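You operate a simulated robot arm through the tools that you are given. There is no shell and no other tool.

Carry out the task below with a simulated robot arm. There is one attempt and no reset: what you move stays moved.

Task
Pull the slack cover's teal strap taut, towel the cover, brush the hair off and clear the brush.
Fine: grey towel and blue slicker brush back.

The check looks at the end state, three seconds after you hand in, the way a careful person would. Anything else that was tipped, shoved, dropped, spilled or broken makes it a failure. A push-on lid holds only when it is set on centred and level and pressed home; a screw cap is set on level and turned clockwise until tight. Flat cloth is picked up by pressing the open fingertips on it (5 to 10 N) and closing them slowly along it; thin cloth reads only 2 to 8 mm in the jaws.

Robot
A 7-joint arm with a two-finger parallel gripper, fixed in place. Base frame: the origin is at the foot of the arm, x ahead of it, y to its left, z up. Lengths are in m, angles in degrees, forces in N, time in s.
Its first joint turns from -149.0 to 149.0 degrees. Payload 3.5 kg.
The tool frame sits at the grasp point between the pads (the TCP): z along the fingers, y along the line on which they close. The tips reach 0.023 m beyond it. The gripper opens to 0.094 m. The fingers are 0.038 m wide and 0.01 m thick; the gripper's body (0.054 by 0.096 m) begins 0.039 m behind the TCP.
Orientation is told as [roll, pitch, yaw] about the base's x, y, z axes, in that order, counted from this pose: with the fingers straight down and closing along the base's y, the tool's x points along the base's -x, its y along +y and its z along -z.

Tools
- The arm moves only by the tool apply_moves. Its argument "series" is a list that holds one entry, the list of rows, each a list of 6 numbers: the shift along the tool's x, y, z in units of 30 mm (1.0 is 30 mm), then the turn, a rotation vector about the tool's x, y, z in units of 6 degrees (1.0 is 6 degrees). In form: [[[x, y, z, rx, ry, rz], ...]]. A call has 1 to 20 rows; each row shifts and turns the commanded pose from where the row before left it, along the tool's axes as they then stand. "gripper" is the finger opening in m, from 0 to 0.094, set as the call begins (left out, the last holds). A call with a number of a shift or a turn outside -1 to 1 is refused whole. Each row takes 0.2 s and may step no farther than 0.05 m and 8.6 degrees from the row before; otherwise, or with a gripper value out of range, the whole call is refused. Where a pose cannot be reached the arm comes as near as it can. A force on the tool above 40 N (or 10 N above the force at the start of the call, whichever is more), or a blocked arm, ends the call early, and 0.2 s more pass. Each finger travels about 0.153 m/s and halts on what it meets, pressing with about 28 N; the grip force reading is that of the motor and also rises with nothing between the fingers. The clock runs only during rows and for 0.2 s after the last one: add rows that do not move to give the fingers time. It gives the time, the measured TCP pose, the force on the tool (base axes), the opening and the grip force at its end, in the units of the frame above (readings bear some noise), with the torque about the TCP (base axes, N m) and any sound that the robot's microphone picked up, and new pictures: "show" is both (left out), scene, wrist or none.
- Cameras (640 x 400 px; columns grow to the right, rows downward): "scene" is fixed at [0.3987, -0.6504, 1.5134]; the picture's right is [-0.99, -0.16, 0.00], its down [-0.15, 0.96, -0.25] and it looks along [0.04, -0.25, -0.97] (base axes); focal length 214 px, centre (320, 200). "wrist" rides on the gripper at [0.086, 0.016, -0.075] in the tool frame; the picture's right is [-0.18, 0.98, 0.00], its down [-0.58, -0.11, -0.81] and it looks along [-0.79, -0.15, 0.59] (tool axes); focal length 243 px, centre (320, 200). There is no depth. A picture from a camera that has moved, and an enlarged one, comes with that camera's place and axes in the base frame and with its lens.
- close_up(camera, box): a new picture of the part [left, top, right, bottom] of that camera's present view, enlarged. No time passes.
- close_job(): hands the job in; it is judged then, once.

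Nothing tells you positions but the pictures and the camera data. Unless the task says otherwise, let go and move clear before handing in.

The tools are called after "Call:" as name(argument=value, ...) on one line, values as JSON. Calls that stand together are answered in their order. apply_moves: Moves the arm, as the interface text tells. Its arguments: {"type":"object","properties":{"series":{"type":"array","items":{"type":"array","items":{"type":"array","items":{"type":"number"}}}},"gripper":{"type":"number"},"show":{"type":"string","enum":["both","scene","wrist","none"]}},"required":["series"]} The other tools are called the same way: close_up (camera, box) takes an enlarged picture of a part of a camera's view; close_job () hands the job in.

At the start:

```text
clock: 0.0
eef_pos: [0.1822, -0.8102, 1.1171]
tcp_rot: [0.0, 0.0, 0.0]
ft_force: [-0.3, -0.1, -0.2]
torque: [-0.02, 0.01, 0.04]
finger_gap: 0.0942
finger_force: 0.0
```

scene: 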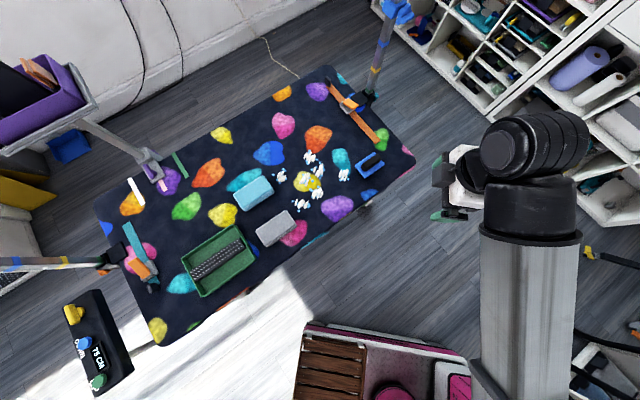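
wrist: 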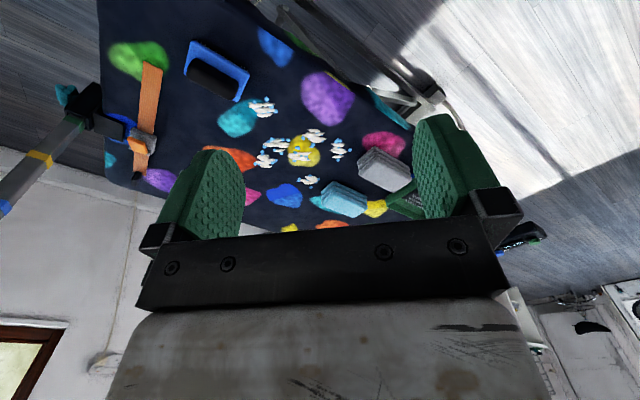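

I see a dark cover (table) with coloured blobs, an orange strap at one end, a teal strap at the other, a green tray, two folded cloths and a blue slicker brush. I'll look closer before moving.

Call:
close_up(camera="scene", box=[80, 120, 280, 340])

Call:
close_up(camera="scene", box=[220, 60, 420, 260])

Call:
close_up(camera="scene", box=[95, 200, 185, 300])

Call:
close_up(camera="scene", box=[230, 160, 310, 260])

Call:
close_up(camera="wrist", box=[80, 20, 480, 240])

Call:
close_up(camera="scene", box=[0, 250, 180, 400])

```text
1.82 times, centred on (180, 230) of scene
camera zoom: at [0.3987, -0.6504, 1.5134], right [-0.99, -0.16, 0.0], down [-0.15, 0.96, -0.25], along [0.04, -0.25, -0.97], focal length 390 px, centre (574, 146)
```

zoom: 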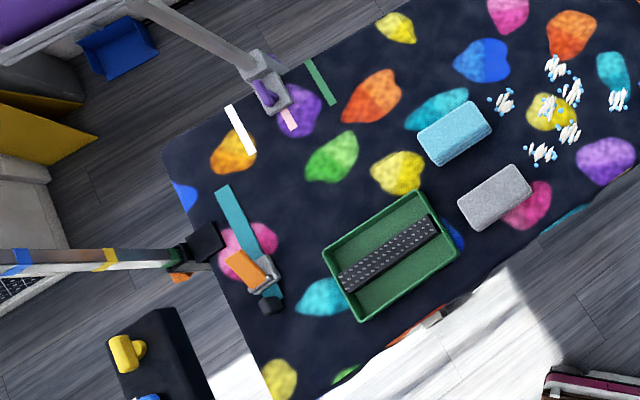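

```text
2.00 times, centred on (320, 160) of scene
camera zoom: at [0.3987, -0.6504, 1.5134], right [-0.99, -0.16, 0.0], down [-0.15, 0.96, -0.25], along [0.04, -0.25, -0.97], focal length 429 px, centre (320, 280)
```

zoom: 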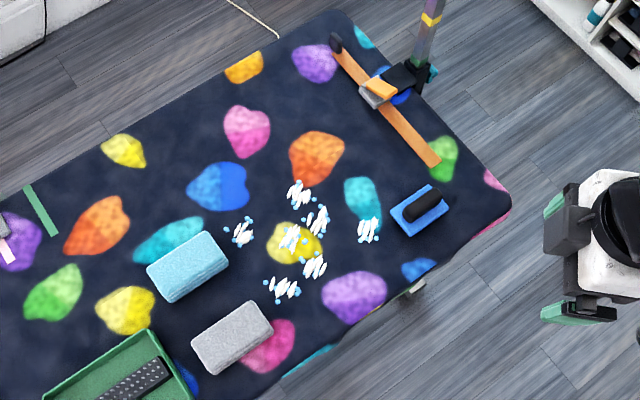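

```text
4.00 times, centred on (140, 250) of scene
camera zoom: at [0.3987, -0.6504, 1.5134], right [-0.99, -0.16, 0.0], down [-0.15, 0.96, -0.25], along [0.04, -0.25, -0.97], focal length 858 px, centre (1040, 0)
```

zoom: 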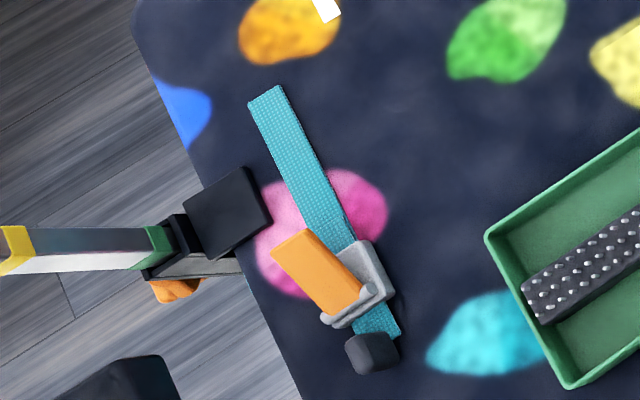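

```text
4.00 times, centred on (270, 210) of scene
camera zoom: at [0.3987, -0.6504, 1.5134], right [-0.99, -0.16, 0.0], down [-0.15, 0.96, -0.25], along [0.04, -0.25, -0.97], focal length 858 px, centre (520, 160)
```

zoom: 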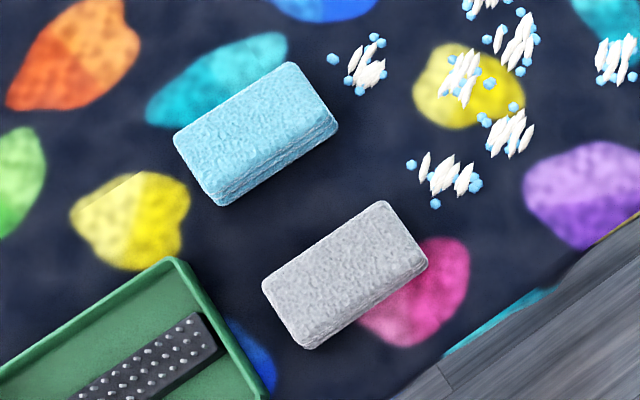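

```text
1.60 times, centred on (280, 130) of wrist
camera zoom: at [0.0951, -0.7935, 1.1931], right [0.18, 0.98, 0.0], down [0.58, -0.11, 0.81], along [0.79, -0.15, -0.59], focal length 388 px, centre (384, 312)
```

zoom: 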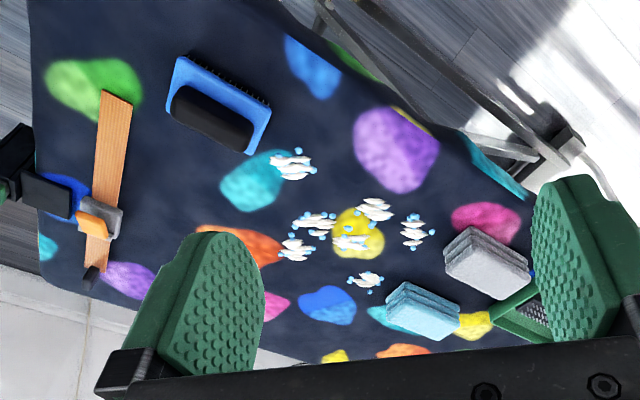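

```text
2.67 times, centred on (90, 325) of scene
camera zoom: at [0.3987, -0.6504, 1.5134], right [-0.99, -0.16, 0.0], down [-0.15, 0.96, -0.25], along [0.04, -0.25, -0.97], focal length 572 px, centre (933, -133)
```

zoom: 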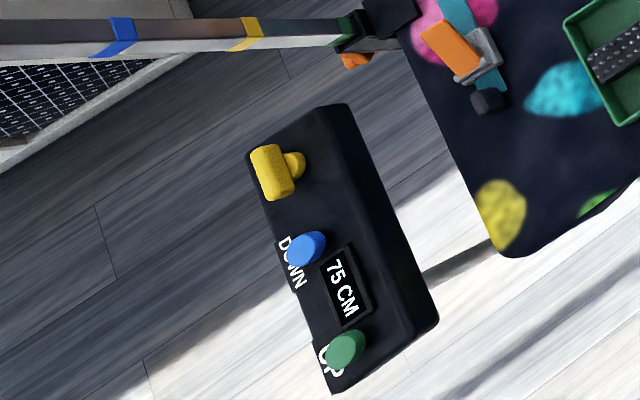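

The table top sits at about z = 0.75 m. Its near edge runs from roughly (0.10, -1.06) to (0.85, -0.30), so most items are near the limit of my reach. I'll swing over towards the teal strap end, staying high, to get a better look.

Call:
apply_moves(series=[[[-0.963, 0.667, 0.1, 0, 0, 0], [-0.963, 0.667, 0.1, 0, 0, 0], [-0.963, 0.667, 0.1, 0, 0, 0], [-0.963, 0.667, 0.1, 0, 0, 0], [-0.963, 0.667, 0.1, 0, 0, 0], [-0.963, 0.667, 0.1, 0, 0, 0], [-0.963, 0.667, 0.1, 0, 0, 0], [-0.963, 0.667, 0.1, 0, 0, 0], [-0.963, 0.667, 0.1, 0, 0, 0], [-0.963, 0.667, 0.1, 0, 0, 0], [-0.963, 0.667, 0.1, 0, 0, 0], [-0.963, 0.667, 0.1, 0, 0, 0], [-0.963, 0.667, 0.1, 0, 0, 0], [-0.963, 0.667, 0.1, 0, 0, 0], [-0.963, 0.667, 0.1, 0, 0, 0], [-0.963, 0.667, 0.1, 0, 0, 0]]])

```text
clock: 3.4
eef_pos: [0.6449, -0.4901, 1.0667]
tcp_rot: [0.0, 0.0, 0.0]
ft_force: [0.3, -0.6, 0.0]
torque: [0.0, -0.01, 0.0]
finger_gap: 0.0939
finger_force: 0.1
camera wrist: at [0.5587, -0.4743, 1.1426], right [0.18, 0.98, 0.0], down [0.58, -0.11, 0.81], along [0.79, -0.15, -0.59], focal length 243 px, centre (320, 200)
```

scene: 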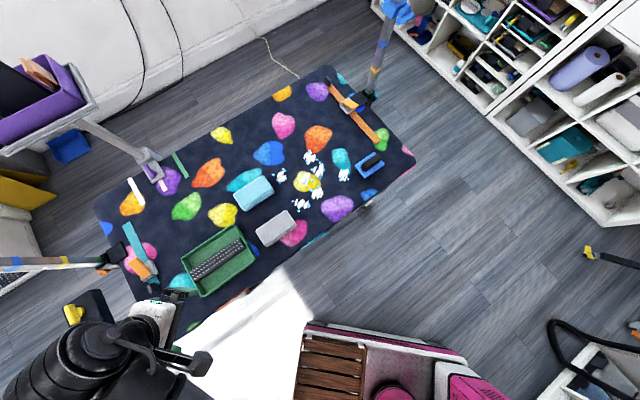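
wrist: 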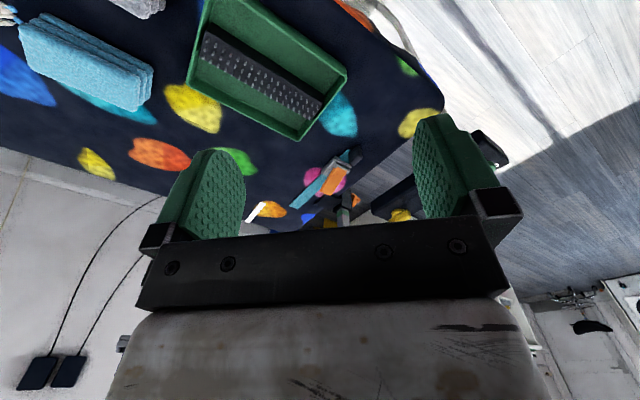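

The wrist picture is upside down and shows the strap near its middle. I'll zoom in on the strap, tray and towels before moving again.

Call:
close_up(camera="wrist", box=[240, 120, 420, 230])

Call:
close_up(camera="wrist", box=[0, 0, 360, 150])

```text
3.56 times, centred on (330, 175) of wrist
camera zoom: at [0.5587, -0.4743, 1.1426], right [0.18, 0.98, 0.0], down [0.58, -0.11, 0.81], along [0.79, -0.15, -0.59], focal length 863 px, centre (284, 289)
```

zoom: 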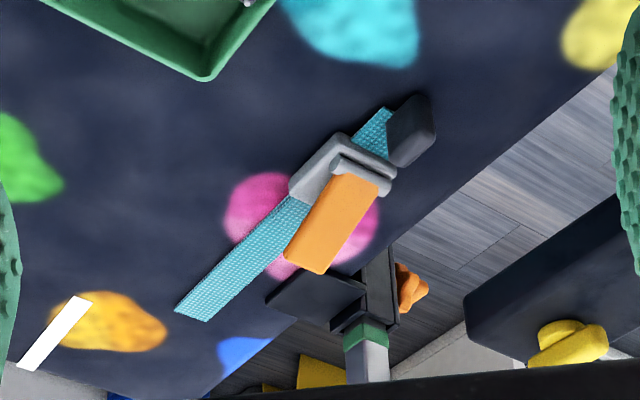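

```text
1.78 times, centred on (180, 75) of wrist
camera zoom: at [0.5587, -0.4743, 1.1426], right [0.18, 0.98, 0.0], down [0.58, -0.11, 0.81], along [0.79, -0.15, -0.59], focal length 431 px, centre (569, 422)
```

zoom: 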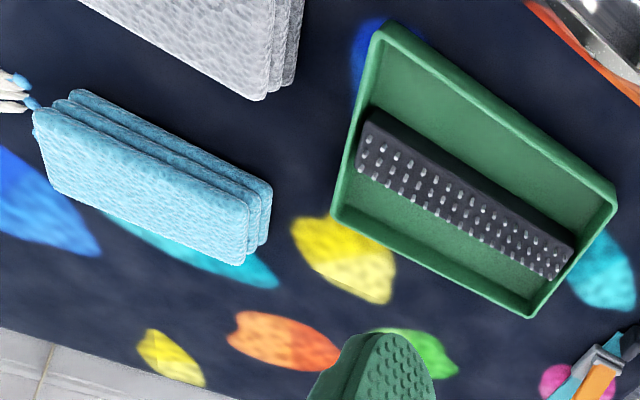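

Call:
close_up(camera="scene", box=[315, 70, 395, 160])

Call:
close_up(camera="scene", box=[115, 215, 175, 275])

Call:
close_up(camera="wrist", box=[310, 140, 370, 200])

```text
4.44 times, centred on (355, 115) of scene
camera zoom: at [0.3987, -0.6504, 1.5134], right [-0.99, -0.16, 0.0], down [-0.15, 0.96, -0.25], along [0.04, -0.25, -0.97], focal length 953 px, centre (164, 578)
```

zoom: 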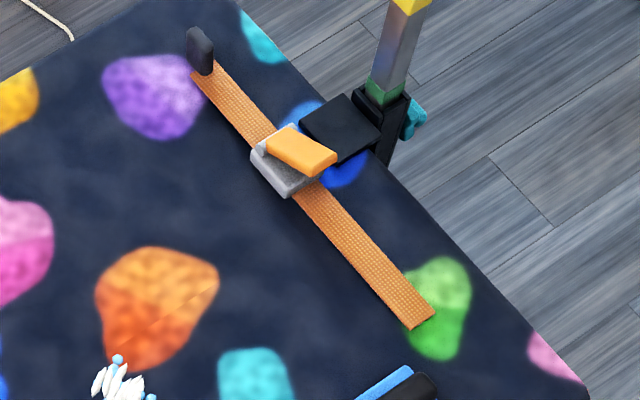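

```text
6.67 times, centred on (145, 245) of scene
camera zoom: at [0.3987, -0.6504, 1.5134], right [-0.99, -0.16, 0.0], down [-0.15, 0.96, -0.25], along [0.04, -0.25, -0.97], focal length 1430 px, centre (1487, -100)
```

zoom: 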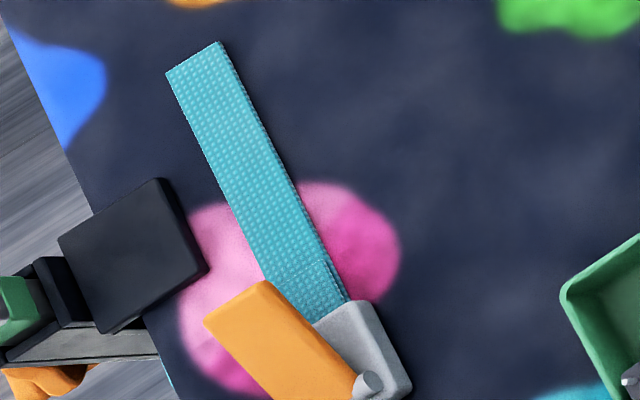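

```text
6.67 times, centred on (340, 170) of wrist
camera zoom: at [0.5587, -0.4743, 1.1426], right [0.18, 0.98, 0.0], down [0.58, -0.11, 0.81], along [0.79, -0.15, -0.59], focal length 1618 px, centre (187, 400)
```

zoom: 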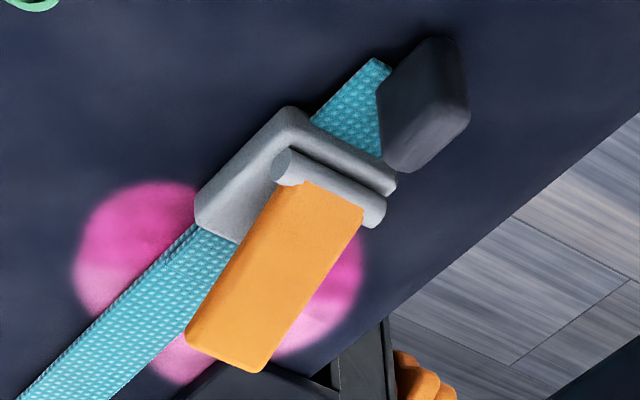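

The pull tab is the black block at the near end of the teal strap, around (0.909, -0.466, 0.78). The orange strap shows how much tail a taut strap has, since its tab is farther from its buckle. I'll turn the tool to line up with the strap and move above the tab.

Call:
apply_moves(series=[[[0, 0, 0, 0, 0, 0.9375], [0, 0, 0, 0, 0, 0.9375], [0, 0, 0, 0, 0, 0.9375], [0, 0, 0, 0, 0, 0.9375], [0, 0, 0, 0, 0, 0.9375], [0, 0, 0, 0, 0, 0.9375], [0, 0, 0, 0, 0, 0.9375], [0, 0, 0, 0, 0, 0.9375], [-0.5, 0.97, 0.4, 0, 0, 0], [-0.5, 0.97, 0.4, 0, 0, 0], [-0.5, 0.97, 0.4, 0, 0, 0], [-0.5, 0.97, 0.4, 0, 0, 0], [-0.5, 0.97, 0.4, 0, 0, 0], [-0.5, 0.97, 0.4, 0, 0, 0], [-0.5, 0.97, 0.4, 0, 0, 0]]])

```text
clock: 4.0
eef_pos: [0.6461, -0.489, 1.0669]
tcp_rot: [-0.3, -0.2, -10.9]
ft_force: [2.5, 0.6, -3.5]
torque: [-0.24, -0.09, -0.17]
finger_gap: 0.0939
finger_force: 0.1
stopped in row 3: the force on the tool passed its limit at 47 N (the readings are from after the stop); the commanded pose is now the measured one
camera wrist: at [0.5634, -0.4578, 1.1427], right [0.37, 0.93, 0.0], down [0.55, -0.21, 0.81], along [0.75, -0.3, -0.59], focal length 243 px, centre (320, 200)
```

scene: 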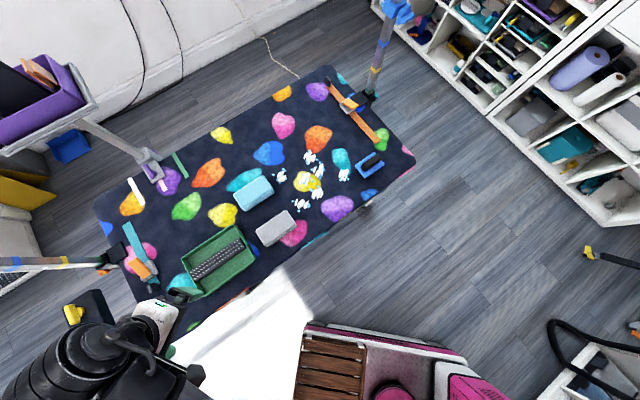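
wrist: 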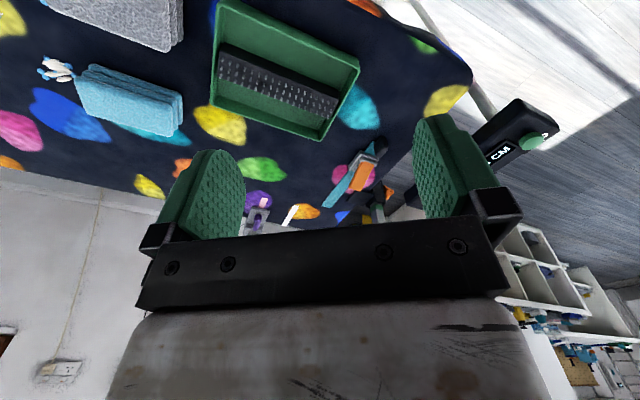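

A rotation step tripped the force limit, though nothing visible is touching the gripper, so it was probably the speed of the turn. I'll rotate more gently.

Call:
apply_moves(series=[[[0, 0, 0, 0, 0, 0.3], [0, 0, 0, 0, 0, 0.4], [0, 0, 0, 0, 0, 0.5], [0, 0, 0, 0, 0, 0.5], [0, 0, 0, 0, 0, 0.5], [0, 0, 0, 0, 0, 0.5]]], show="none")

```text
clock: 5.5
eef_pos: [0.6466, -0.4898, 1.0681]
tcp_rot: [0.1, -0.3, -27.2]
ft_force: [-0.2, -11.5, -13.1]
torque: [0.12, -1.08, 0.75]
finger_gap: 0.094
finger_force: 0.1
```

Call:
apply_moves(series=[[[0, 0, 0, 0, 0, 0], [0, 0, 0, 0, 0, 0], [0, 0, 0, 0, 0, 0]]])

Call:
close_up(camera="scene", box=[0, 260, 240, 400])

```text
clock: 6.2
eef_pos: [0.6462, -0.4893, 1.0672]
tcp_rot: [0.1, -0.3, -27.2]
ft_force: [3.6, 2.6, -5.5]
torque: [-0.58, -0.06, -0.42]
finger_gap: 0.094
finger_force: 0.1
camera wrist: at [0.5752, -0.4356, 1.1426], right [0.61, 0.79, 0.0], down [0.46, -0.36, 0.81], along [0.64, -0.5, -0.59], focal length 243 px, centre (320, 200)
```

scene: 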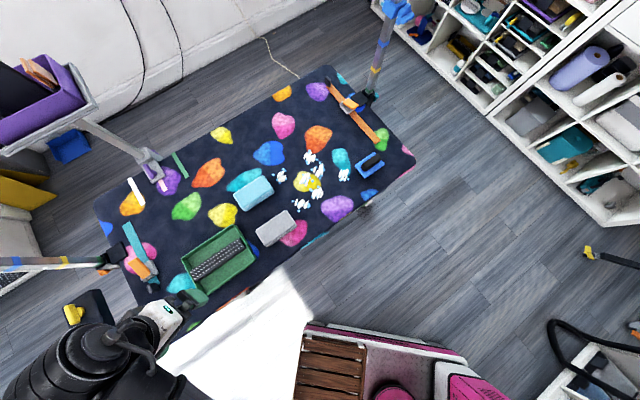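
wrist: 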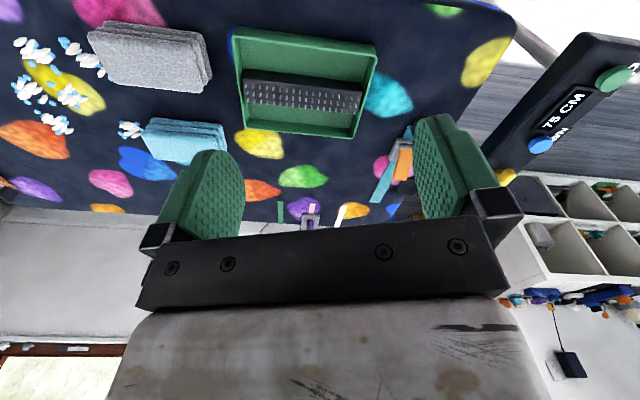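

```text
2.67 times, centred on (120, 330) of scene
camera zoom: at [0.3987, -0.6504, 1.5134], right [-0.99, -0.16, 0.0], down [-0.15, 0.96, -0.25], along [0.04, -0.25, -0.97], focal length 572 px, centre (853, -147)
```

zoom: 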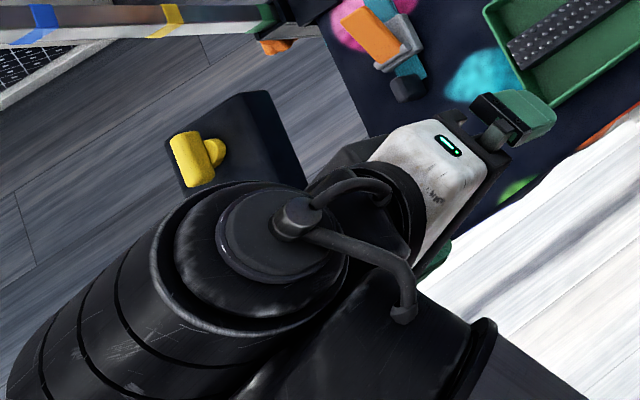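

Call:
apply_moves(series=[[[0, 0, 0, 0, 0, 0], [0, 0, 0, 0, 0, 0], [0, 0, 0, 0, 0, 0], [0, 0, 0, 0, 0, 0], [0, 0, 0, 0, 0, 0]]], show="none")

```text
clock: 7.5
eef_pos: [0.6458, -0.4882, 1.0674]
tcp_rot: [0.0, -0.4, -27.1]
ft_force: [-0.2, -0.4, -1.5]
torque: [-0.11, -0.12, -0.01]
finger_gap: 0.0939
finger_force: 0.0
```

The force settles back to zero, so it was only the wrist shaking. I'll ramp rotations from now on, and next finish the turn to about -45°.

Call:
apply_moves(series=[[[0, 0, 0, 0, 0, 0.15], [0, 0, 0, 0, 0, 0.3], [0, 0, 0, 0, 0, 0.35], [0, 0, 0, 0, 0, 0.4], [0, 0, 0, 0, 0, 0.4], [0, 0, 0, 0, 0, 0.4], [0, 0, 0, 0, 0, 0.35], [0, 0, 0, 0, 0, 0.3], [0, 0, 0, 0, 0, 0.15], [0, 0, 0, 0, 0, 0.05]]], show="none")

```text
clock: 9.7
eef_pos: [0.6472, -0.4891, 1.0682]
tcp_rot: [0.1, -0.4, -44.3]
ft_force: [-0.2, 0.0, 0.1]
torque: [-0.03, 0.01, -0.03]
finger_gap: 0.0941
finger_force: 0.1
```

Call:
apply_moves(series=[[[-0.286, 0.333, 0.197, 0, 0, 0], [-0.457, 0.532, 0.314, 0, 0, 0], [-0.685, 0.798, 0.472, 0, 0, 0], [-0.685, 0.798, 0.472, 0, 0, 0], [-0.685, 0.798, 0.472, 0, 0, 0], [-0.685, 0.798, 0.472, 0, 0, 0], [-0.685, 0.798, 0.472, 0, 0, 0], [-0.685, 0.798, 0.472, 0, 0, 0], [-0.514, 0.6, 0.354, 0, 0, 0], [-0.343, 0.4, 0.236, 0, 0, 0]]])

```text
clock: 11.8
eef_pos: [0.9105, -0.4681, 0.9495]
tcp_rot: [0.0, -0.4, -44.3]
ft_force: [0.3, 0.0, 0.3]
torque: [0.04, -0.03, 0.03]
finger_gap: 0.0938
finger_force: 0.0
camera wrist: at [0.8576, -0.3961, 1.0253], right [0.82, 0.58, 0.0], down [0.34, -0.48, 0.81], along [0.47, -0.66, -0.59], focal length 243 px, centre (320, 200)
```

scene: 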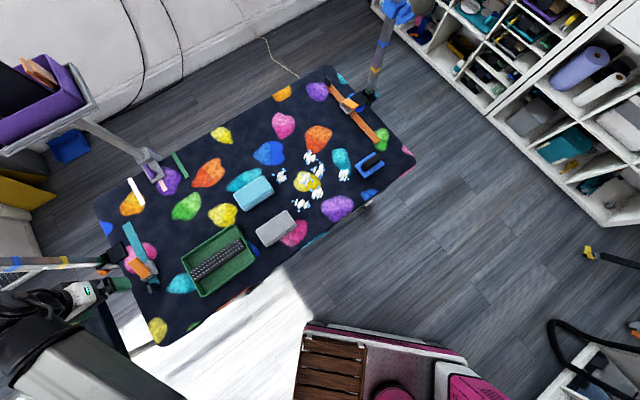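
wrist: 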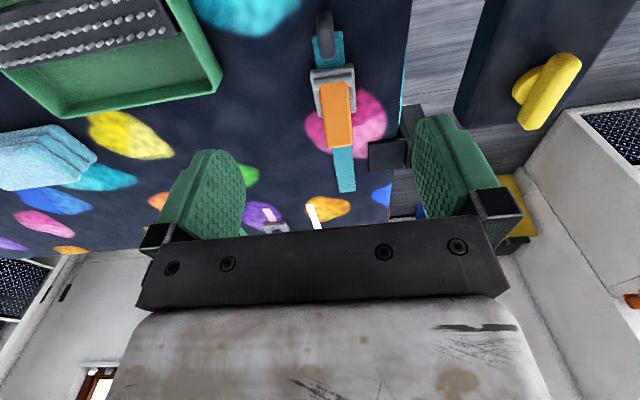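

Call:
close_up(camera="wrist", box=[280, 0, 400, 75])

Call:
close_up(camera="scene", box=[80, 250, 180, 320])

```text
5.33 times, centred on (340, 38) of wrist
camera zoom: at [0.8576, -0.3961, 1.0253], right [0.82, 0.58, 0.0], down [0.34, -0.48, 0.81], along [0.47, -0.66, -0.59], focal length 1294 px, centre (213, 1067)
```

zoom: 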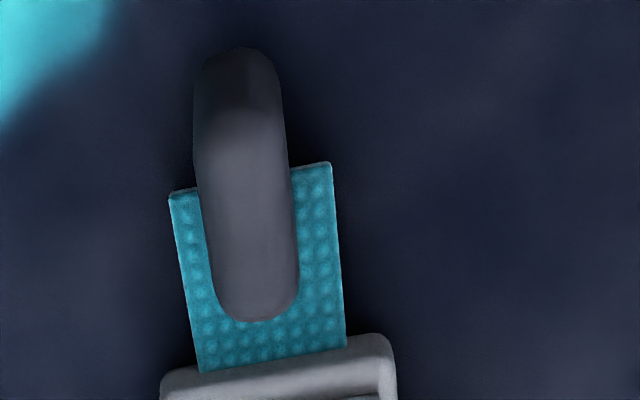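

```text
5.71 times, centred on (130, 285) of scene
camera zoom: at [0.3987, -0.6504, 1.5134], right [-0.99, -0.16, 0.0], down [-0.15, 0.96, -0.25], along [0.04, -0.25, -0.97], focal length 1226 px, centre (1406, -286)
```

zoom: 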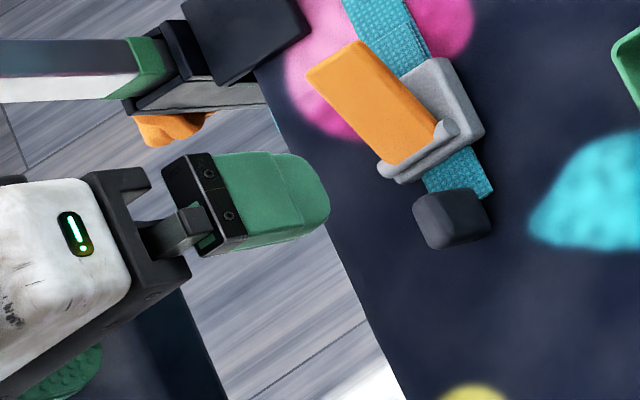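

The tab is a thin upright fin, about 14 mm thick, 30 mm long and 35 mm tall, at about (0.914, -0.466). I'll narrow the jaws, centre on it and descend partway to check.

Call:
apply_moves(series=[[[0.05, 0.05, 0.3, 0, 0, 0], [0.05, 0.05, 0.6, 0, 0, 0], [0.05, 0.03, 0.8, 0, 0, 0], [0, 0, 0.8, 0, 0, 0], [0, 0, 0.8, 0, 0, 0], [0, 0, 0.5, 0, 0, 0], [0, 0, 0.2, 0, 0, 0]]], gripper=0.05)

Call:
close_up(camera="wrist", box=[240, 0, 400, 100])

Call:
close_up(camera="scene", box=[100, 240, 180, 310])

```text
clock: 13.4
eef_pos: [0.9096, -0.462, 0.8312]
tcp_rot: [0.0, -0.3, -44.2]
ft_force: [-1.1, -0.4, -0.1]
torque: [-0.03, 0.01, 0.0]
finger_gap: 0.0498
finger_force: 0.1
camera wrist: at [0.8573, -0.3891, 0.907], right [0.82, 0.58, 0.0], down [0.34, -0.48, 0.81], along [0.47, -0.66, -0.59], focal length 243 px, centre (320, 200)
```

scene: 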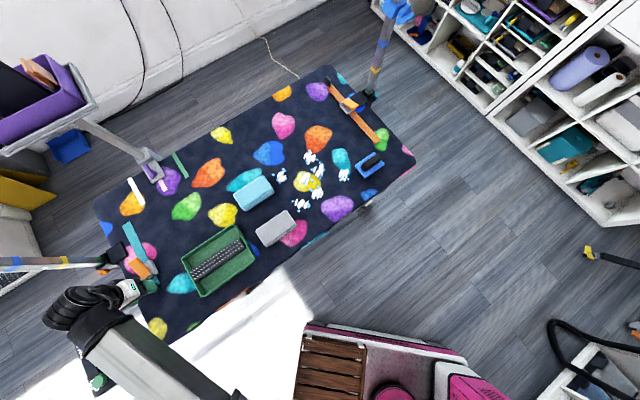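
wrist: 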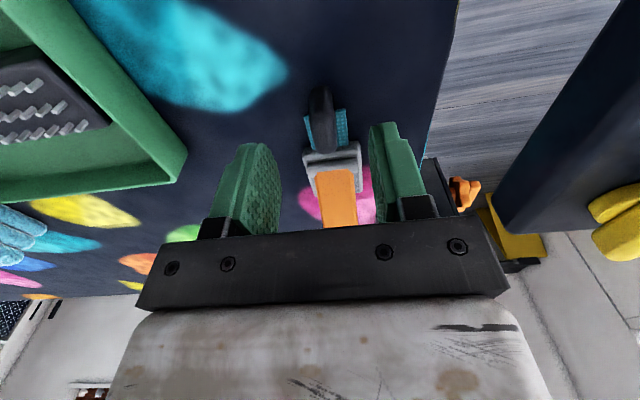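

```text
4.00 times, centred on (320, 50) of wrist
camera zoom: at [0.8573, -0.3891, 0.907], right [0.82, 0.58, 0.0], down [0.34, -0.48, 0.81], along [0.47, -0.66, -0.59], focal length 970 px, centre (320, 800)
```

zoom: 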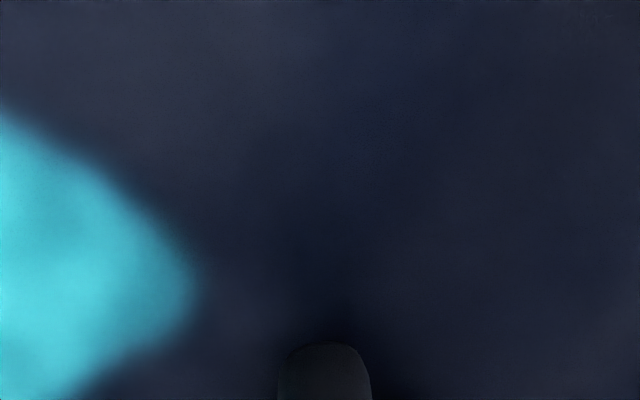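

```text
5.71 times, centred on (140, 275) of scene
camera zoom: at [0.3987, -0.6504, 1.5134], right [-0.99, -0.16, 0.0], down [-0.15, 0.96, -0.25], along [0.04, -0.25, -0.97], focal length 1226 px, centre (1349, -229)
```

zoom: 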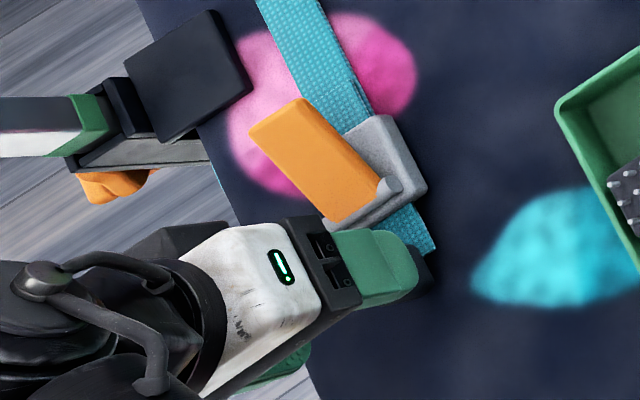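

Call:
close_up(camera="wrist", box=[240, 70, 420, 190])

```text
3.33 times, centred on (330, 130) of wrist
camera zoom: at [0.8573, -0.3891, 0.907], right [0.82, 0.58, 0.0], down [0.34, -0.48, 0.81], along [0.47, -0.66, -0.59], focal length 809 px, centre (287, 433)
```

zoom: 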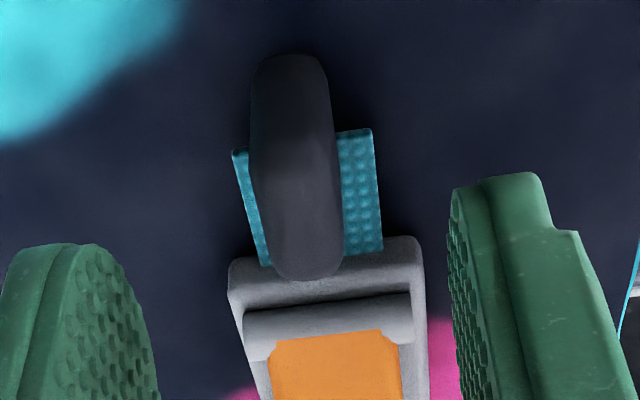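

The fin is centred between the fingers and there's a small gap to the buckle. I'll lower around it slowly, then close.

Call:
apply_moves(series=[[[0.03, 0, 0.2, 0, 0, 0], [0.02, 0, 0.35, 0, 0, 0], [0, 0, 0.35, 0, 0, 0], [0, 0, 0.3, 0, 0, 0], [0, 0, 0.2, 0, 0, 0]]])

Call:
close_up(camera="wrist", box=[240, 70, 420, 190])

```text
clock: 14.7
eef_pos: [0.9074, -0.4593, 0.7892]
tcp_rot: [0.0, -0.5, -44.2]
ft_force: [0.3, 0.2, 0.3]
torque: [-0.05, 0.0, 0.0]
finger_gap: 0.0502
finger_force: 0.0
camera wrist: at [0.8563, -0.3882, 0.8645], right [0.82, 0.58, 0.0], down [0.34, -0.48, 0.81], along [0.47, -0.66, -0.59], focal length 243 px, centre (320, 200)
```

scene: 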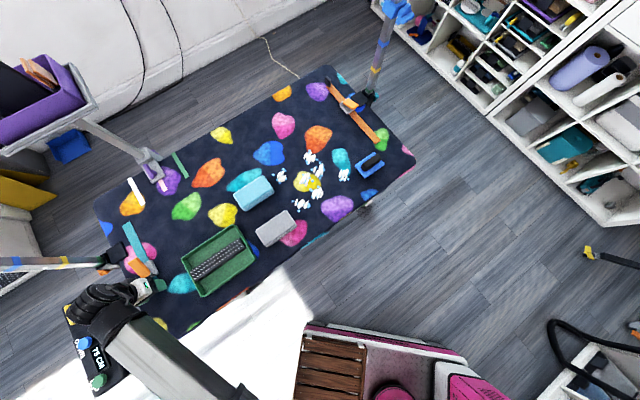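
wrist: 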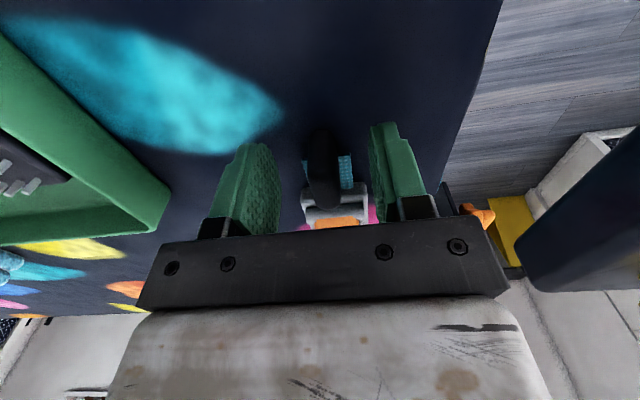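

```text
3.33 times, centred on (330, 130) of wrist
camera zoom: at [0.8563, -0.3882, 0.8645], right [0.82, 0.58, 0.0], down [0.34, -0.48, 0.81], along [0.47, -0.66, -0.59], focal length 809 px, centre (287, 433)
```

zoom: 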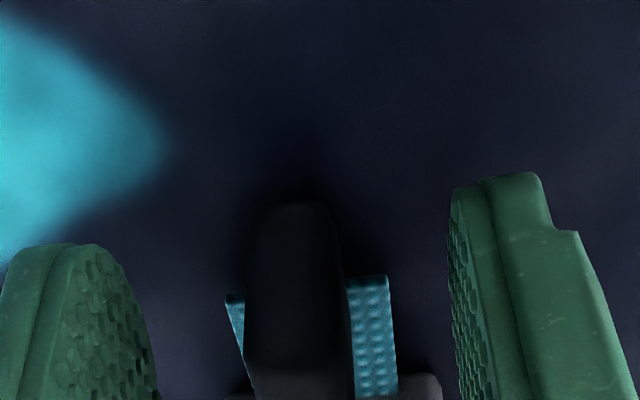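

Call:
apply_moves(series=[[[0, 0, 0, 0, 0, 0], [0, 0, 0, 0, 0, 0], [0, 0, 0, 0, 0, 0], [0, 0, 0, 0, 0, 0]]], gripper=0.0)

Call:
close_up(camera="wrist", box=[240, 70, 420, 190])

```text
clock: 15.7
eef_pos: [0.9078, -0.459, 0.7893]
tcp_rot: [0.1, -0.3, -44.2]
ft_force: [5.2, 5.3, -1.1]
torque: [-0.15, -0.17, -1.15]
finger_gap: 0.0149
finger_force: 44.9
camera wrist: at [0.8567, -0.3877, 0.8645], right [0.82, 0.58, 0.0], down [0.34, -0.48, 0.81], along [0.47, -0.66, -0.59], focal length 243 px, centre (320, 200)
```

scene: 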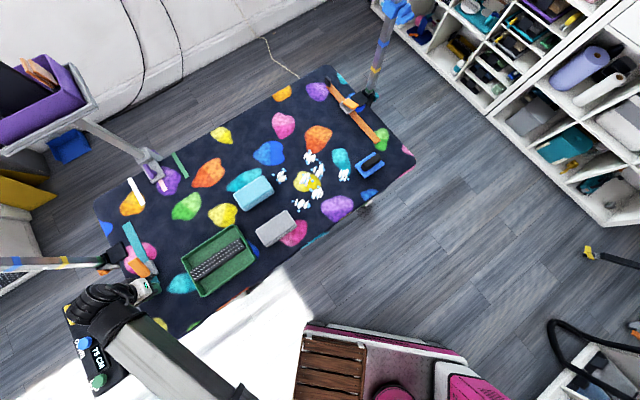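
wrist: 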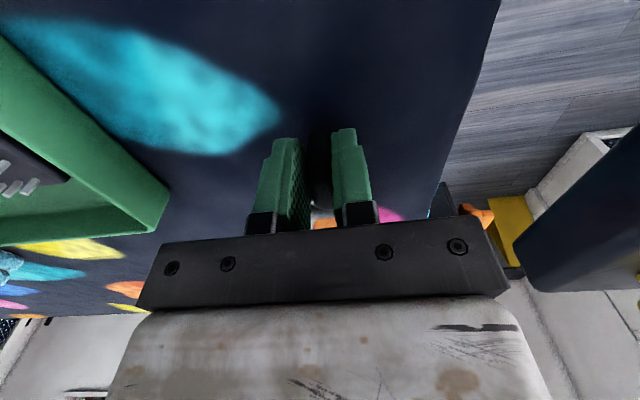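

```text
3.33 times, centred on (330, 130) of wrist
camera zoom: at [0.8567, -0.3877, 0.8645], right [0.82, 0.58, 0.0], down [0.34, -0.48, 0.81], along [0.47, -0.66, -0.59], focal length 809 px, centre (287, 433)
```

zoom: 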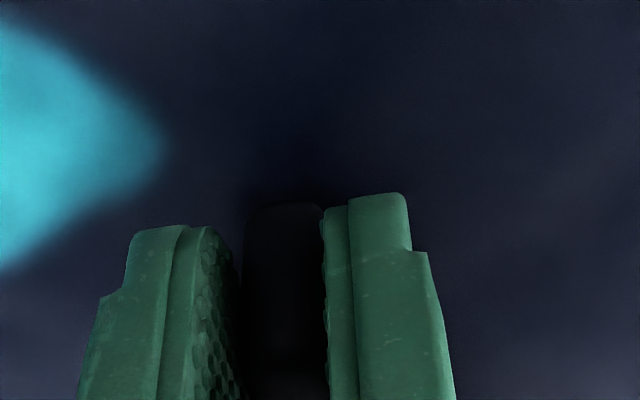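

I have the tab, with the gap at 15 mm. Now I'll pull slowly along the strap towards the near edge and watch the force.

Call:
apply_moves(series=[[[0.08, 0, 0, 0, 0, 0], [0.12, 0, 0, 0, 0, 0], [0.15, 0, 0, 0, 0, 0], [0.15, 0, 0, 0, 0, 0], [0.15, 0, 0, 0, 0, 0], [0.15, 0, 0, 0, 0, 0]]])

Call:
close_up(camera="scene", box=[100, 210, 200, 330])

```text
clock: 17.1
eef_pos: [0.8923, -0.4426, 0.79]
tcp_rot: [0.3, -0.4, -44.2]
ft_force: [21.9, 19.9, 16.3]
torque: [0.07, 0.28, -0.81]
finger_gap: 0.0149
finger_force: 44.4
camera wrist: at [0.8397, -0.3711, 0.8645], right [0.82, 0.58, 0.0], down [0.34, -0.48, 0.81], along [0.47, -0.66, -0.59], focal length 243 px, centre (320, 200)
```

scene: 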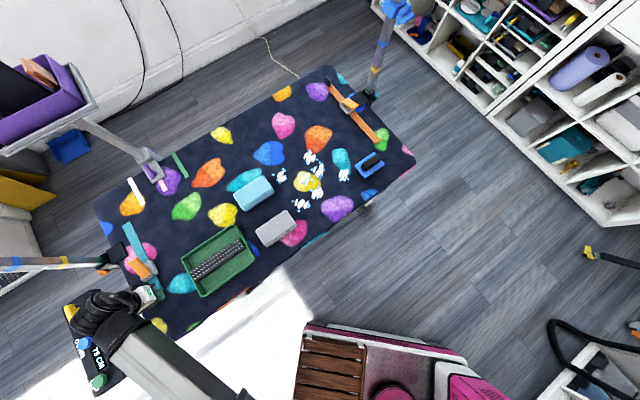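
wrist: 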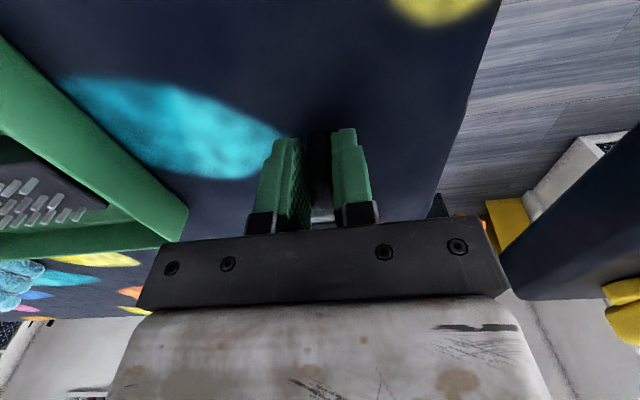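

```text
3.33 times, centred on (150, 270) of scene
camera zoom: at [0.3987, -0.6504, 1.5134], right [-0.99, -0.16, 0.0], down [-0.15, 0.96, -0.25], along [0.04, -0.25, -0.97], focal length 715 px, centre (887, -33)
```

zoom: 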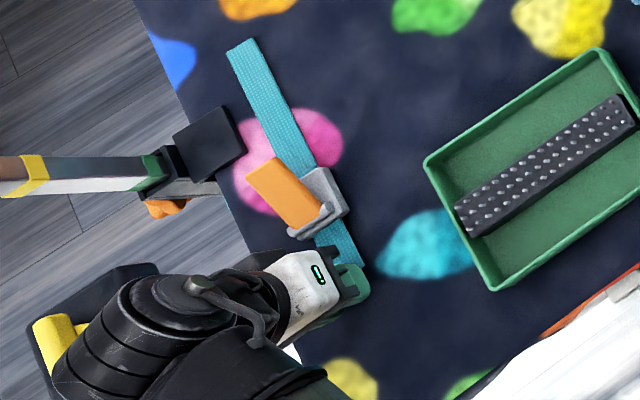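

The strap is sliding, but I've built up sideways and upward force because my line is slightly off. I'll ease sideways and up to relieve it before pulling on.

Call:
apply_moves(series=[[[0, 0.03, -0.02, 0, 0, 0], [0, 0.03, -0.02, 0, 0, 0], [0, 0, 0, 0, 0, 0]]], show="none")

```text
clock: 17.9
eef_pos: [0.8921, -0.4428, 0.7891]
tcp_rot: [0.0, -0.4, -44.4]
ft_force: [14.3, 13.2, 4.2]
torque: [-0.46, -0.79, -0.98]
finger_gap: 0.015
finger_force: 44.8
```

Call:
apply_moves(series=[[[0, 0.04, -0.01, 0, 0, 0], [0, 0.04, -0.01, 0, 0, 0], [0.05, 0.01, 0, 0, 0, 0], [0.1, 0.01, 0, 0, 0, 0], [0.1, 0.01, 0, 0, 0, 0], [0.1, 0.01, 0, 0, 0, 0], [0.1, 0.01, 0, 0, 0, 0]]], show="none")

```text
clock: 19.3
eef_pos: [0.8844, -0.4341, 0.7896]
tcp_rot: [-0.3, -0.3, -44.5]
ft_force: [-6.0, -7.1, -7.7]
torque: [0.39, -0.27, -1.26]
finger_gap: 0.0147
finger_force: 44.9
stopped in row 7: the force on the tool passed its limit at 41 N (the readings are from after the stop); the commanded pose is now the measured one
```

Call:
apply_moves(series=[[[0, 0, 0, 0, 0, 0]]])

Call:
close_up(camera="scene", box=[100, 210, 200, 330])

Call:
close_up(camera="scene", box=[160, 190, 360, 340])

```text
clock: 19.7
eef_pos: [0.8848, -0.4357, 0.7888]
tcp_rot: [-0.3, -0.2, -44.5]
ft_force: [-8.6, -9.1, -11.8]
torque: [0.27, -0.19, -1.29]
finger_gap: 0.0147
finger_force: 45.0
camera wrist: at [0.8333, -0.3629, 0.8648], right [0.82, 0.57, 0.0], down [0.34, -0.48, 0.81], along [0.46, -0.66, -0.59], focal length 243 px, centre (320, 200)
```

scene: 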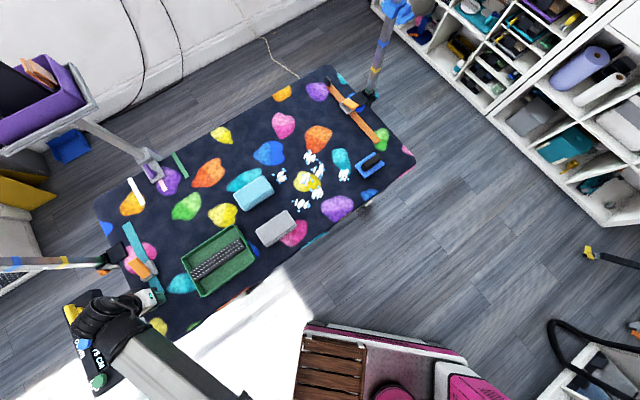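
wrist: 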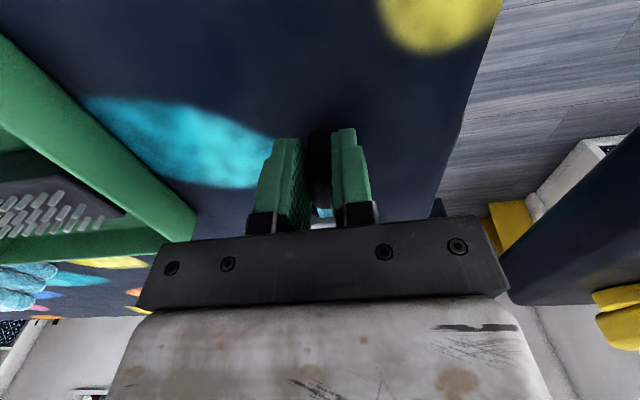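

```text
3.33 times, centred on (150, 270) of scene
camera zoom: at [0.3987, -0.6504, 1.5134], right [-0.99, -0.16, 0.0], down [-0.15, 0.96, -0.25], along [0.04, -0.25, -0.97], focal length 715 px, centre (887, -33)
```

zoom: 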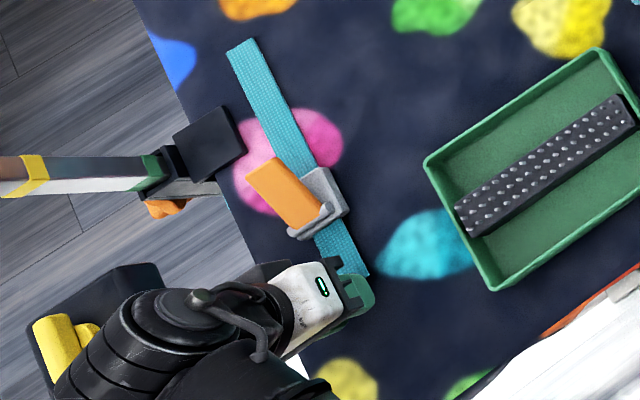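

```text
2.67 times, centred on (260, 265) of scene
camera zoom: at [0.3987, -0.6504, 1.5134], right [-0.99, -0.16, 0.0], down [-0.15, 0.96, -0.25], along [0.04, -0.25, -0.97], focal length 572 px, centre (480, 27)
```

zoom: 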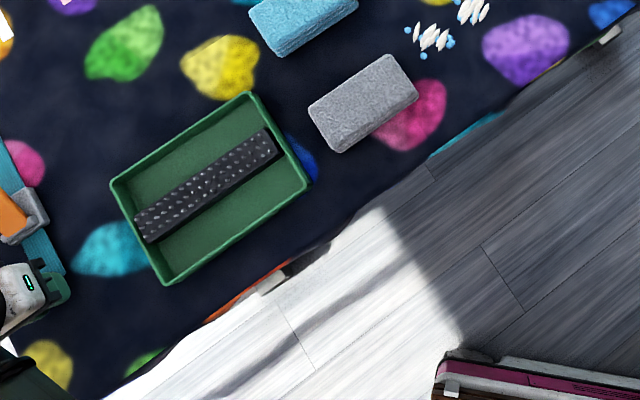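

The exposed tail is growing, now about 60 mm against roughly 85–95 mm on the taut orange strap. I overcorrected sideways, so I'll ease back a little and keep pulling gently.

Call:
apply_moves(series=[[[0, -0.03, 0.02, 0, 0, 0], [0, -0.02, 0.01, 0, 0, 0], [0.05, 0, 0, 0, 0, 0], [0.05, 0.002, 0, 0, 0, 0], [0.05, 0.002, 0, 0, 0, 0], [0.05, 0.002, 0, 0, 0, 0]]], show="none")

```text
clock: 21.1
eef_pos: [0.8798, -0.431, 0.7896]
tcp_rot: [-0.2, -0.2, -44.4]
ft_force: [7.7, 3.5, -6.9]
torque: [0.79, 0.06, -1.05]
finger_gap: 0.015
finger_force: 45.3
```

Call:
apply_moves(series=[[[0.05, 0.004, 0.01, 0, 0, 0], [0.06, 0.004, 0.01, 0, 0, 0], [0.06, 0.004, 0, 0, 0, 0], [0.06, 0.004, 0, 0, 0, 0], [0.06, 0.004, 0, 0, 0, 0], [0.06, 0.004, 0, 0, 0, 0]]])

Call:
close_up(camera="scene", box=[100, 210, 200, 330])

Call:
close_up(camera="scene", box=[160, 190, 360, 340])

```text
clock: 22.5
eef_pos: [0.8739, -0.4223, 0.79]
tcp_rot: [-0.3, -0.2, -44.4]
ft_force: [11.8, 0.2, 16.6]
torque: [1.1, 0.35, -1.0]
finger_gap: 0.0148
finger_force: 45.4
camera wrist: at [0.8212, -0.3513, 0.8647], right [0.82, 0.57, 0.0], down [0.34, -0.48, 0.81], along [0.46, -0.66, -0.59], focal length 243 px, centre (320, 200)
```

scene: 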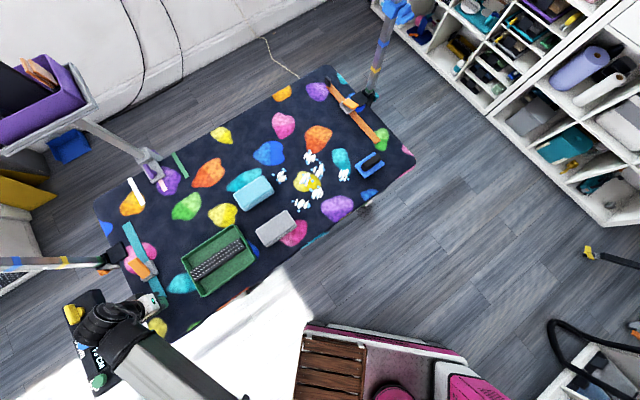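
wrist: 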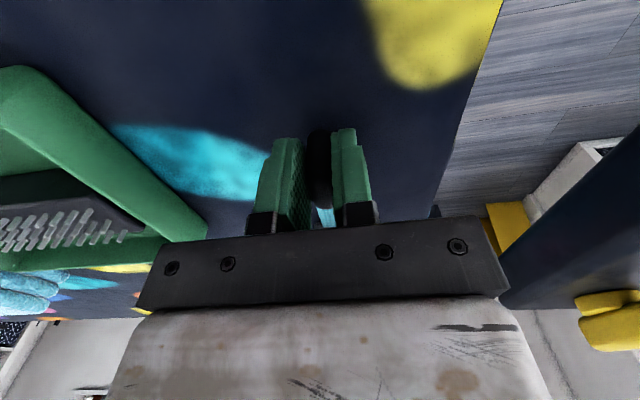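

```text
3.33 times, centred on (150, 270) of scene
camera zoom: at [0.3987, -0.6504, 1.5134], right [-0.99, -0.16, 0.0], down [-0.15, 0.96, -0.25], along [0.04, -0.25, -0.97], focal length 715 px, centre (887, -33)
```

zoom: 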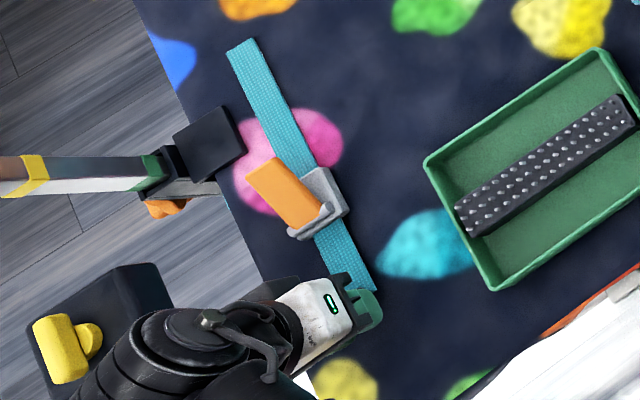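

```text
2.67 times, centred on (260, 265) of scene
camera zoom: at [0.3987, -0.6504, 1.5134], right [-0.99, -0.16, 0.0], down [-0.15, 0.96, -0.25], along [0.04, -0.25, -0.97], focal length 572 px, centre (480, 27)
```

zoom: 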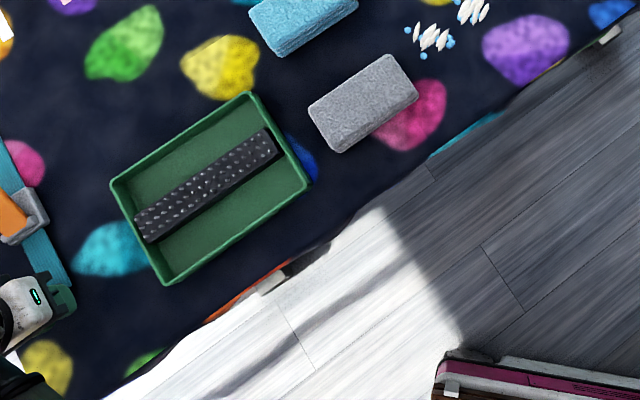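

Pull resistance is starting to rise, now about 8 N against the motion. I'll keep going in small steps until it's clearly tight.

Call:
apply_moves(series=[[[0.03, 0.004, -0.01, 0, 0, 0], [0.05, 0.004, -0.01, 0, 0, 0], [0.05, 0.004, 0, 0, 0, 0], [0.05, 0.004, 0, 0, 0, 0], [0.05, 0.004, 0, 0, 0, 0]]], show="none")

```text
clock: 23.7
eef_pos: [0.8677, -0.4188, 0.7898]
tcp_rot: [-0.3, -0.4, -44.4]
ft_force: [8.3, -7.4, 20.8]
torque: [0.01, -0.52, -1.11]
finger_gap: 0.0144
finger_force: 45.0
```

Call:
apply_moves(series=[[[0.0, 0.0, -0.03, 0, 0, 0], [0.04, 0.002, -0.02, 0, 0, 0], [0.05, 0.003, 0, 0, 0, 0], [0.05, 0.003, 0, 0, 0, 0], [0.05, 0.003, 0, 0, 0, 0]]], show="none")

```text
clock: 24.9
eef_pos: [0.8651, -0.4146, 0.7887]
tcp_rot: [-0.3, -0.1, -44.3]
ft_force: [0.4, -17.0, -21.2]
torque: [-0.36, -0.85, -1.19]
finger_gap: 0.0147
finger_force: 44.5
```

Call:
apply_moves(series=[[[0.0, -0.03, 0.03, 0, 0, 0], [0.05, 0, 0.0, 0, 0, 0], [0.05, 0, 0, 0, 0, 0], [0.05, 0, 0, 0, 0, 0], [0.05, 0, 0, 0, 0, 0]]])

Call:
close_up(camera="scene", box=[100, 210, 200, 330])

Call:
close_up(camera="scene", box=[160, 190, 360, 340])

```text
clock: 26.1
eef_pos: [0.8605, -0.4111, 0.79]
tcp_rot: [-0.2, -0.2, -44.4]
ft_force: [5.2, -15.4, -8.7]
torque: [1.03, 0.47, -1.11]
finger_gap: 0.0147
finger_force: 45.7
camera wrist: at [0.8088, -0.3388, 0.8648], right [0.82, 0.57, 0.0], down [0.34, -0.48, 0.81], along [0.46, -0.66, -0.59], focal length 243 px, centre (320, 200)
```

scene: 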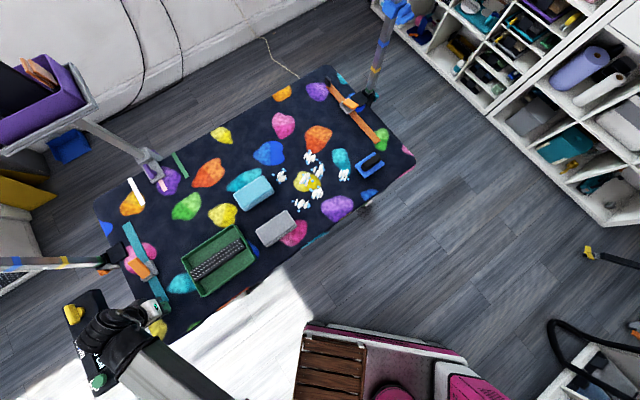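
wrist: 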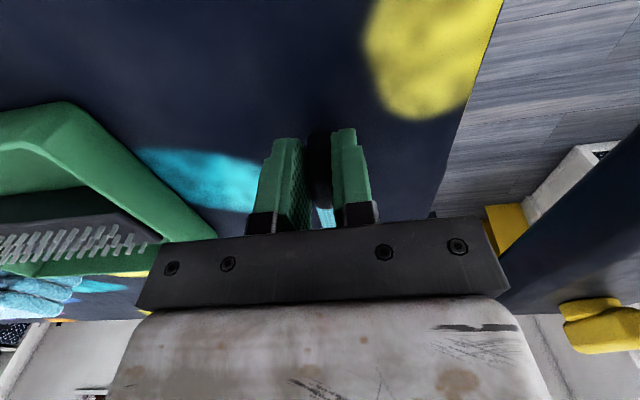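

```text
3.33 times, centred on (150, 270) of scene
camera zoom: at [0.3987, -0.6504, 1.5134], right [-0.99, -0.16, 0.0], down [-0.15, 0.96, -0.25], along [0.04, -0.25, -0.97], focal length 715 px, centre (887, -33)
```

zoom: 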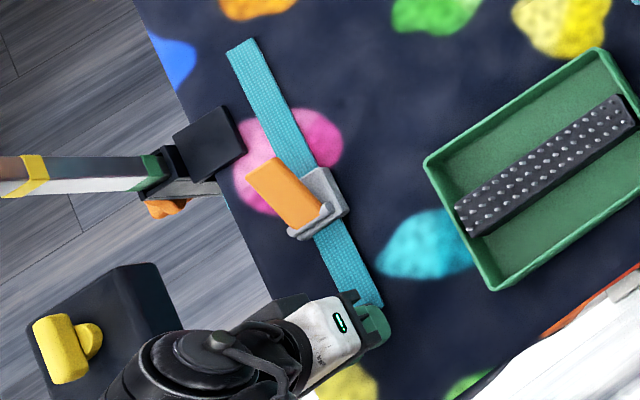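

```text
2.67 times, centred on (260, 265) of scene
camera zoom: at [0.3987, -0.6504, 1.5134], right [-0.99, -0.16, 0.0], down [-0.15, 0.96, -0.25], along [0.04, -0.25, -0.97], focal length 572 px, centre (480, 27)
```

zoom: 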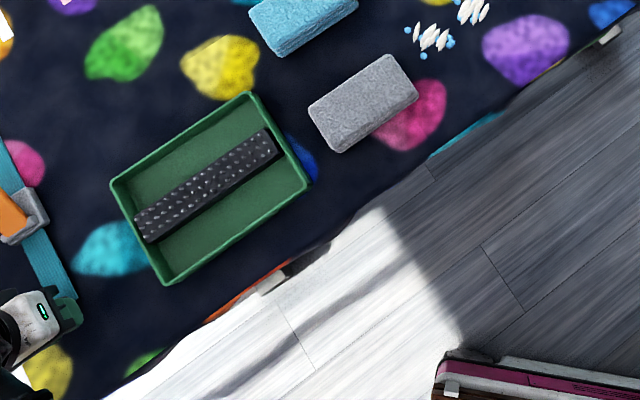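

Exposed tail is now about 93 mm, similar to the orange strap, and resistance is about 15 N and climbing. I'll go a bit further to see whether there's a firm stop.

Call:
apply_moves(series=[[[0.02, -0.01, 0.01, 0, 0, 0], [0.04, 0, 0.0, 0, 0, 0], [0.04, 0, 0, 0, 0, 0], [0.04, 0, 0, 0, 0, 0], [0.04, 0, 0, 0, 0, 0], [0, 0, 0, 0, 0, 0]]], show="none")

```text
clock: 27.5
eef_pos: [0.8558, -0.4059, 0.7902]
tcp_rot: [-0.2, -0.3, -44.5]
ft_force: [12.1, -11.0, -5.3]
torque: [-0.13, -0.65, -1.07]
finger_gap: 0.015
finger_force: 44.8
```

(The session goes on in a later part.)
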